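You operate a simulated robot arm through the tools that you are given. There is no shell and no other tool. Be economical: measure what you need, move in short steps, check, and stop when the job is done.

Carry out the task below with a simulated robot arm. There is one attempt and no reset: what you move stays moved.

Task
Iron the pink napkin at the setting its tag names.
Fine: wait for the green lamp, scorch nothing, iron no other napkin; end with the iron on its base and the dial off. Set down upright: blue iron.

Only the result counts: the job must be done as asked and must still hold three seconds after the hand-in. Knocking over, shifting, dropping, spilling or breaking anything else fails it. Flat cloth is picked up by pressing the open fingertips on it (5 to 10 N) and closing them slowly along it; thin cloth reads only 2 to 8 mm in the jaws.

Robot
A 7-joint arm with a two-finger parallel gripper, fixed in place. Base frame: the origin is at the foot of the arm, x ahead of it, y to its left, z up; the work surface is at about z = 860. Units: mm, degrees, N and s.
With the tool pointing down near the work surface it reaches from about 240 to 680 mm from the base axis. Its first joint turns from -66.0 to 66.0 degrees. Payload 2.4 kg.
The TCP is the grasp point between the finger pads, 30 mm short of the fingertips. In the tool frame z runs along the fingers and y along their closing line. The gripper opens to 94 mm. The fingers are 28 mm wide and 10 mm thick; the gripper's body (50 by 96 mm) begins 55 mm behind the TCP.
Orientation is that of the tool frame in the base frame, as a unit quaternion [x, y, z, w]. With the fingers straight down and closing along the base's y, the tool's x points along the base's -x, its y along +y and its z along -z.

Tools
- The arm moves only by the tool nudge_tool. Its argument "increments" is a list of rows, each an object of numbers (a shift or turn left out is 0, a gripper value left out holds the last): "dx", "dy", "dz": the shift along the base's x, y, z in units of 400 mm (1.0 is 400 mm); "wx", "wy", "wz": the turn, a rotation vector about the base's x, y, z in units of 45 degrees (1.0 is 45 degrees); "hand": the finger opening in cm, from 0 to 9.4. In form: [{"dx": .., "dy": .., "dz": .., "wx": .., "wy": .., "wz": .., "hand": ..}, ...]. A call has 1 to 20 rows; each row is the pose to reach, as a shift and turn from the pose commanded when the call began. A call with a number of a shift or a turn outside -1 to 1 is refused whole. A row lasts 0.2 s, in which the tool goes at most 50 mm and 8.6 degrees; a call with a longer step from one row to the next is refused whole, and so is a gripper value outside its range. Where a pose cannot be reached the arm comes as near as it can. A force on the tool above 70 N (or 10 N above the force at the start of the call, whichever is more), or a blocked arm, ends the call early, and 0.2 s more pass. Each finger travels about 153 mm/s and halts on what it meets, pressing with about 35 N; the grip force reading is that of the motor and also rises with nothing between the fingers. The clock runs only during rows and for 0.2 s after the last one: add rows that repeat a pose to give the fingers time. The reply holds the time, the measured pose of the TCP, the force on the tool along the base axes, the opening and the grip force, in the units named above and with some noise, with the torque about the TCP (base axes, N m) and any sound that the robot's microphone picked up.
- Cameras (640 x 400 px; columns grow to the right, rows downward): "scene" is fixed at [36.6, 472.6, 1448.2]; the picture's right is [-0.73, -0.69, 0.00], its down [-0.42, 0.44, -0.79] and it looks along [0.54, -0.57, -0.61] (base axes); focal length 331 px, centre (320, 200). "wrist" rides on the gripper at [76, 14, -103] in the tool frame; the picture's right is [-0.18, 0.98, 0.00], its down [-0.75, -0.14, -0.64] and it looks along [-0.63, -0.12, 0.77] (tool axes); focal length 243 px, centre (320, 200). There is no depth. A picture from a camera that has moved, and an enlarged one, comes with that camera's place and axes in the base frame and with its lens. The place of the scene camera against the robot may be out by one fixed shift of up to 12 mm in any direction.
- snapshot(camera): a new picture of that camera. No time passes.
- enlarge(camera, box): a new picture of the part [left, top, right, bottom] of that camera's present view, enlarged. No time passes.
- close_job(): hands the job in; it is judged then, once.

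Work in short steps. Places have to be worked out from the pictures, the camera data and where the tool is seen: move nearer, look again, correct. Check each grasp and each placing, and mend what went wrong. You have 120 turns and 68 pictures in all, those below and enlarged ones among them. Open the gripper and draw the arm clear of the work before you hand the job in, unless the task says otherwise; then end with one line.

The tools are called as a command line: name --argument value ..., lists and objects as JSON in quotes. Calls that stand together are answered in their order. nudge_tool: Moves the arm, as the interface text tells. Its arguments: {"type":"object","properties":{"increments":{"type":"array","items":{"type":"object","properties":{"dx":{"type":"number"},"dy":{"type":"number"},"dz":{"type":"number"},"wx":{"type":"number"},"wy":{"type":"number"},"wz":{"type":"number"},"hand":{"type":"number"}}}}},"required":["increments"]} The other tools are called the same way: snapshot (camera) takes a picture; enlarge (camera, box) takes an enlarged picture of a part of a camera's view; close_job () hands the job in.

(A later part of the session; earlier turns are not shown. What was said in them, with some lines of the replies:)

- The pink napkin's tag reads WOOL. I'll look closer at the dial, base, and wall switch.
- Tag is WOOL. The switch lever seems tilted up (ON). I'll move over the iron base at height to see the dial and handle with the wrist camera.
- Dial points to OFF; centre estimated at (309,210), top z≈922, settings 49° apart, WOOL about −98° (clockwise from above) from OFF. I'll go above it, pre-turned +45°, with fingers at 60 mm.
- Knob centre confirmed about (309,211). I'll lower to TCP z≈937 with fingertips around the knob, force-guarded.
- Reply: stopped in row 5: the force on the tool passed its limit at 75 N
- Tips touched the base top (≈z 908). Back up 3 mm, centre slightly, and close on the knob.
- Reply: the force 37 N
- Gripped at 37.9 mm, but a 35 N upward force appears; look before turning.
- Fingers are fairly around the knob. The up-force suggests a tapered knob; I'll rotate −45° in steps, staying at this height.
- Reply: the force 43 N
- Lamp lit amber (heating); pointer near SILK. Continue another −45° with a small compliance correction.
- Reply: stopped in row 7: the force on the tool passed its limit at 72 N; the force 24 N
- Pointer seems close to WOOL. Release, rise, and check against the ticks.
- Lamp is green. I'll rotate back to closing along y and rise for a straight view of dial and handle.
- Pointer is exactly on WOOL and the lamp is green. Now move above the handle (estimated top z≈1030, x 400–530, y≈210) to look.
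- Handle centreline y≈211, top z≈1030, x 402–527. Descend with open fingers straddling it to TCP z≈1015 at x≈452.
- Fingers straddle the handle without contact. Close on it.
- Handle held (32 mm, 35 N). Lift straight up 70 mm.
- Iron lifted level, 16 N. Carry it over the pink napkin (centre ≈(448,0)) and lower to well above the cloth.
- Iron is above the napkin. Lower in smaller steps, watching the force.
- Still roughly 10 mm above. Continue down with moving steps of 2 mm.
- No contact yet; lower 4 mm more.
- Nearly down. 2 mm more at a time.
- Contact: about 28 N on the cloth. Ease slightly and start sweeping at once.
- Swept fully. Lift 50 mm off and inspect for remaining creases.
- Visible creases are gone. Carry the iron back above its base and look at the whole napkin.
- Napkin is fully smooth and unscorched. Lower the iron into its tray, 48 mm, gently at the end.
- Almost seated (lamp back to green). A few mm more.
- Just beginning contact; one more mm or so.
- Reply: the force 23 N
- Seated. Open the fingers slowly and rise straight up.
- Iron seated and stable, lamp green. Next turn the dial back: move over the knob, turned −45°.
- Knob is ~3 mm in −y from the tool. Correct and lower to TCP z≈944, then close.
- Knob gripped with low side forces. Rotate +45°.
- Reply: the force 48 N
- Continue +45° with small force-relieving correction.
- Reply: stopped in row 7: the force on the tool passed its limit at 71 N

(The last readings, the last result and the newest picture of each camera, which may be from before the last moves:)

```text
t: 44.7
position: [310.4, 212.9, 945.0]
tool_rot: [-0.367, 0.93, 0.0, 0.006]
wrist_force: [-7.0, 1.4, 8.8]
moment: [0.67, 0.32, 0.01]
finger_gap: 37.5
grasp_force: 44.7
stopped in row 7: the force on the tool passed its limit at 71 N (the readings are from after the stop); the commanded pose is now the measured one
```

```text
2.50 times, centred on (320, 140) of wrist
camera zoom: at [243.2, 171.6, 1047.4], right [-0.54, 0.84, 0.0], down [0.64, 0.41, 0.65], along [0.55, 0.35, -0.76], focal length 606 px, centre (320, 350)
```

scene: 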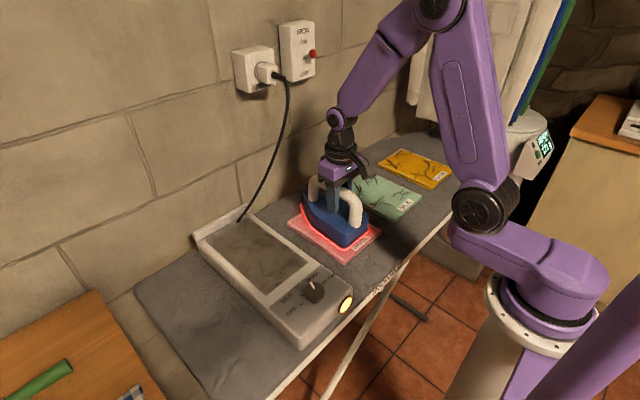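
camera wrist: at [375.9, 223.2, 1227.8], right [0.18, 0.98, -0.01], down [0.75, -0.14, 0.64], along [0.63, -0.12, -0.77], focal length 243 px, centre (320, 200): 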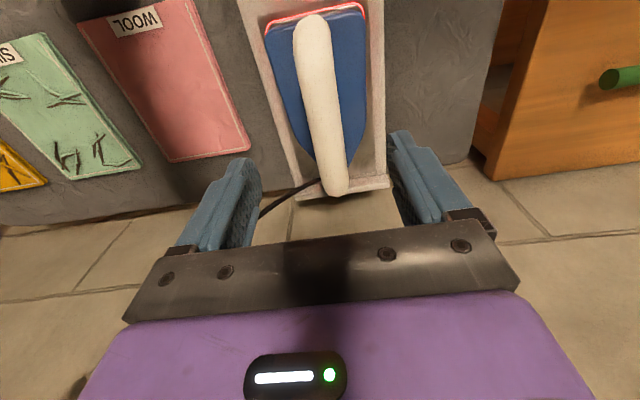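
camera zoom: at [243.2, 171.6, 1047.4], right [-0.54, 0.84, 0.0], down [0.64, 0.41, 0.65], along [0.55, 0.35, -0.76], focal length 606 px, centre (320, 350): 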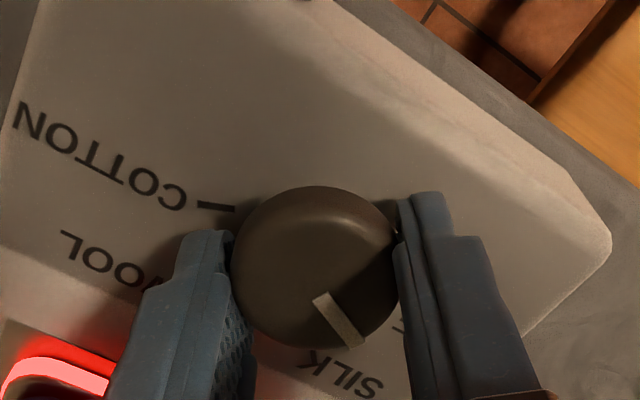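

Pointer looks as it did at the start (OFF). Release, rise and check.

nudge_tool --increments '[{"hand": 4.5}, {"hand": 5.5}, {"hand": 6.0}, {"dz": 0.08}, {"dz": 0.18, "wz": -0.1}, {"dz": 0.28, "wz": -0.28}, {"dz": 0.36, "wz": -0.46}, {"dz": 0.44, "wz": -0.64}, {"dz": 0.44, "wz": -0.82}, {"dz": 0.44, "wz": -0.96}, {"dz": 0.44, "wz": -0.96}]'

enlarge --camera "wrist" --box '[230, 20, 410, 140]'

snapshot --camera "scene"

```text
t: 47.1
position: [311.3, 211.9, 1121.4]
tool_rot: [0.001, 1.0, -0.003, 0.004]
wrist_force: [0.9, 0.1, 0.8]
moment: [-0.01, -0.03, -0.01]
finger_gap: 60.5
grasp_force: 0.0
```

```text
3.33 times, centred on (320, 80) of wrist
camera zoom: at [233.7, 227.4, 1223.1], right [0.19, 0.98, 0.0], down [0.75, -0.14, 0.65], along [0.64, -0.13, -0.76], focal length 809 px, centre (320, 600)
```

zoom: 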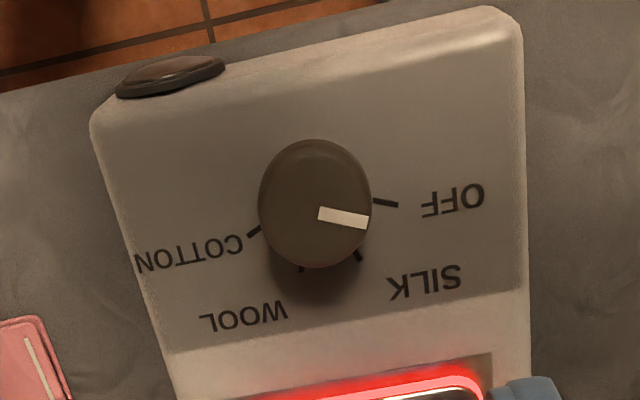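

```text
28 pictures are left
```

scene: 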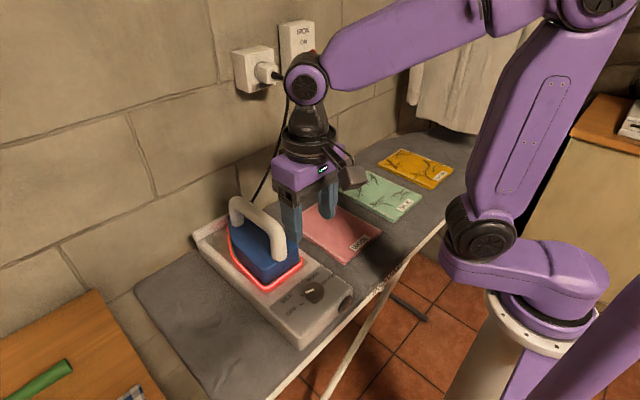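

Dial is at OFF and the lamp is dark; iron sits on its base. Draw the arm up and away.

nudge_tool --increments '[{"dz": 0.08, "hand": 9.0}, {"dz": 0.16}, {"dz": 0.16, "dy": -0.1}, {"dz": 0.16, "dy": -0.2}, {"dz": 0.16, "dy": -0.3}, {"dz": 0.16, "dy": -0.4}, {"dz": 0.16, "dy": -0.5}, {"dz": 0.16, "dy": -0.6}, {"dz": 0.16, "dy": -0.7}, {"dz": 0.16, "dy": -0.8}, {"dz": 0.16, "dy": -0.8}]'

snapshot --camera "scene"

enlarge --camera "scene" --box '[180, 130, 420, 330]'

```text
t: 49.5
position: [306.9, -108.6, 1186.3]
tool_rot: [0.002, 1.0, -0.003, 0.004]
wrist_force: [0.6, 0.3, 0.6]
moment: [0.0, 0.02, 0.0]
finger_gap: 89.6
grasp_force: 0.0
```

```text
27 pictures are left
```

scene: 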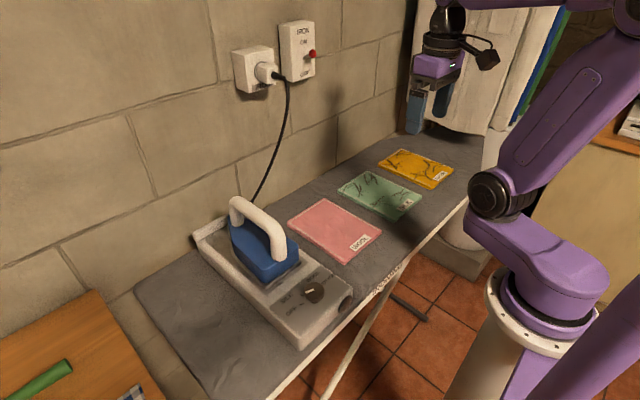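

```text
2.00 times, centred on (300, 230) of scene
camera zoom: at [36.6, 472.5, 1448.2], right [-0.73, -0.69, 0.0], down [-0.42, 0.44, -0.79], along [0.54, -0.57, -0.61], focal length 661 px, centre (360, 140)
```

zoom: 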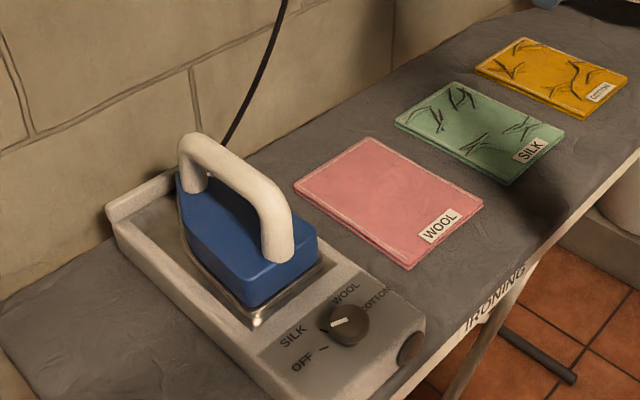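

Everything is as required: napkin smooth, other napkins untouched, iron on its base, dial off, arm clear. Handing in.

close_job

```text
The job is handed in.
```

I ironed the pink napkin smooth at WOOL once the lamp went green, with no visible scorching. The other napkins were not touched, the blue iron is upright on its base, and the dial is off.
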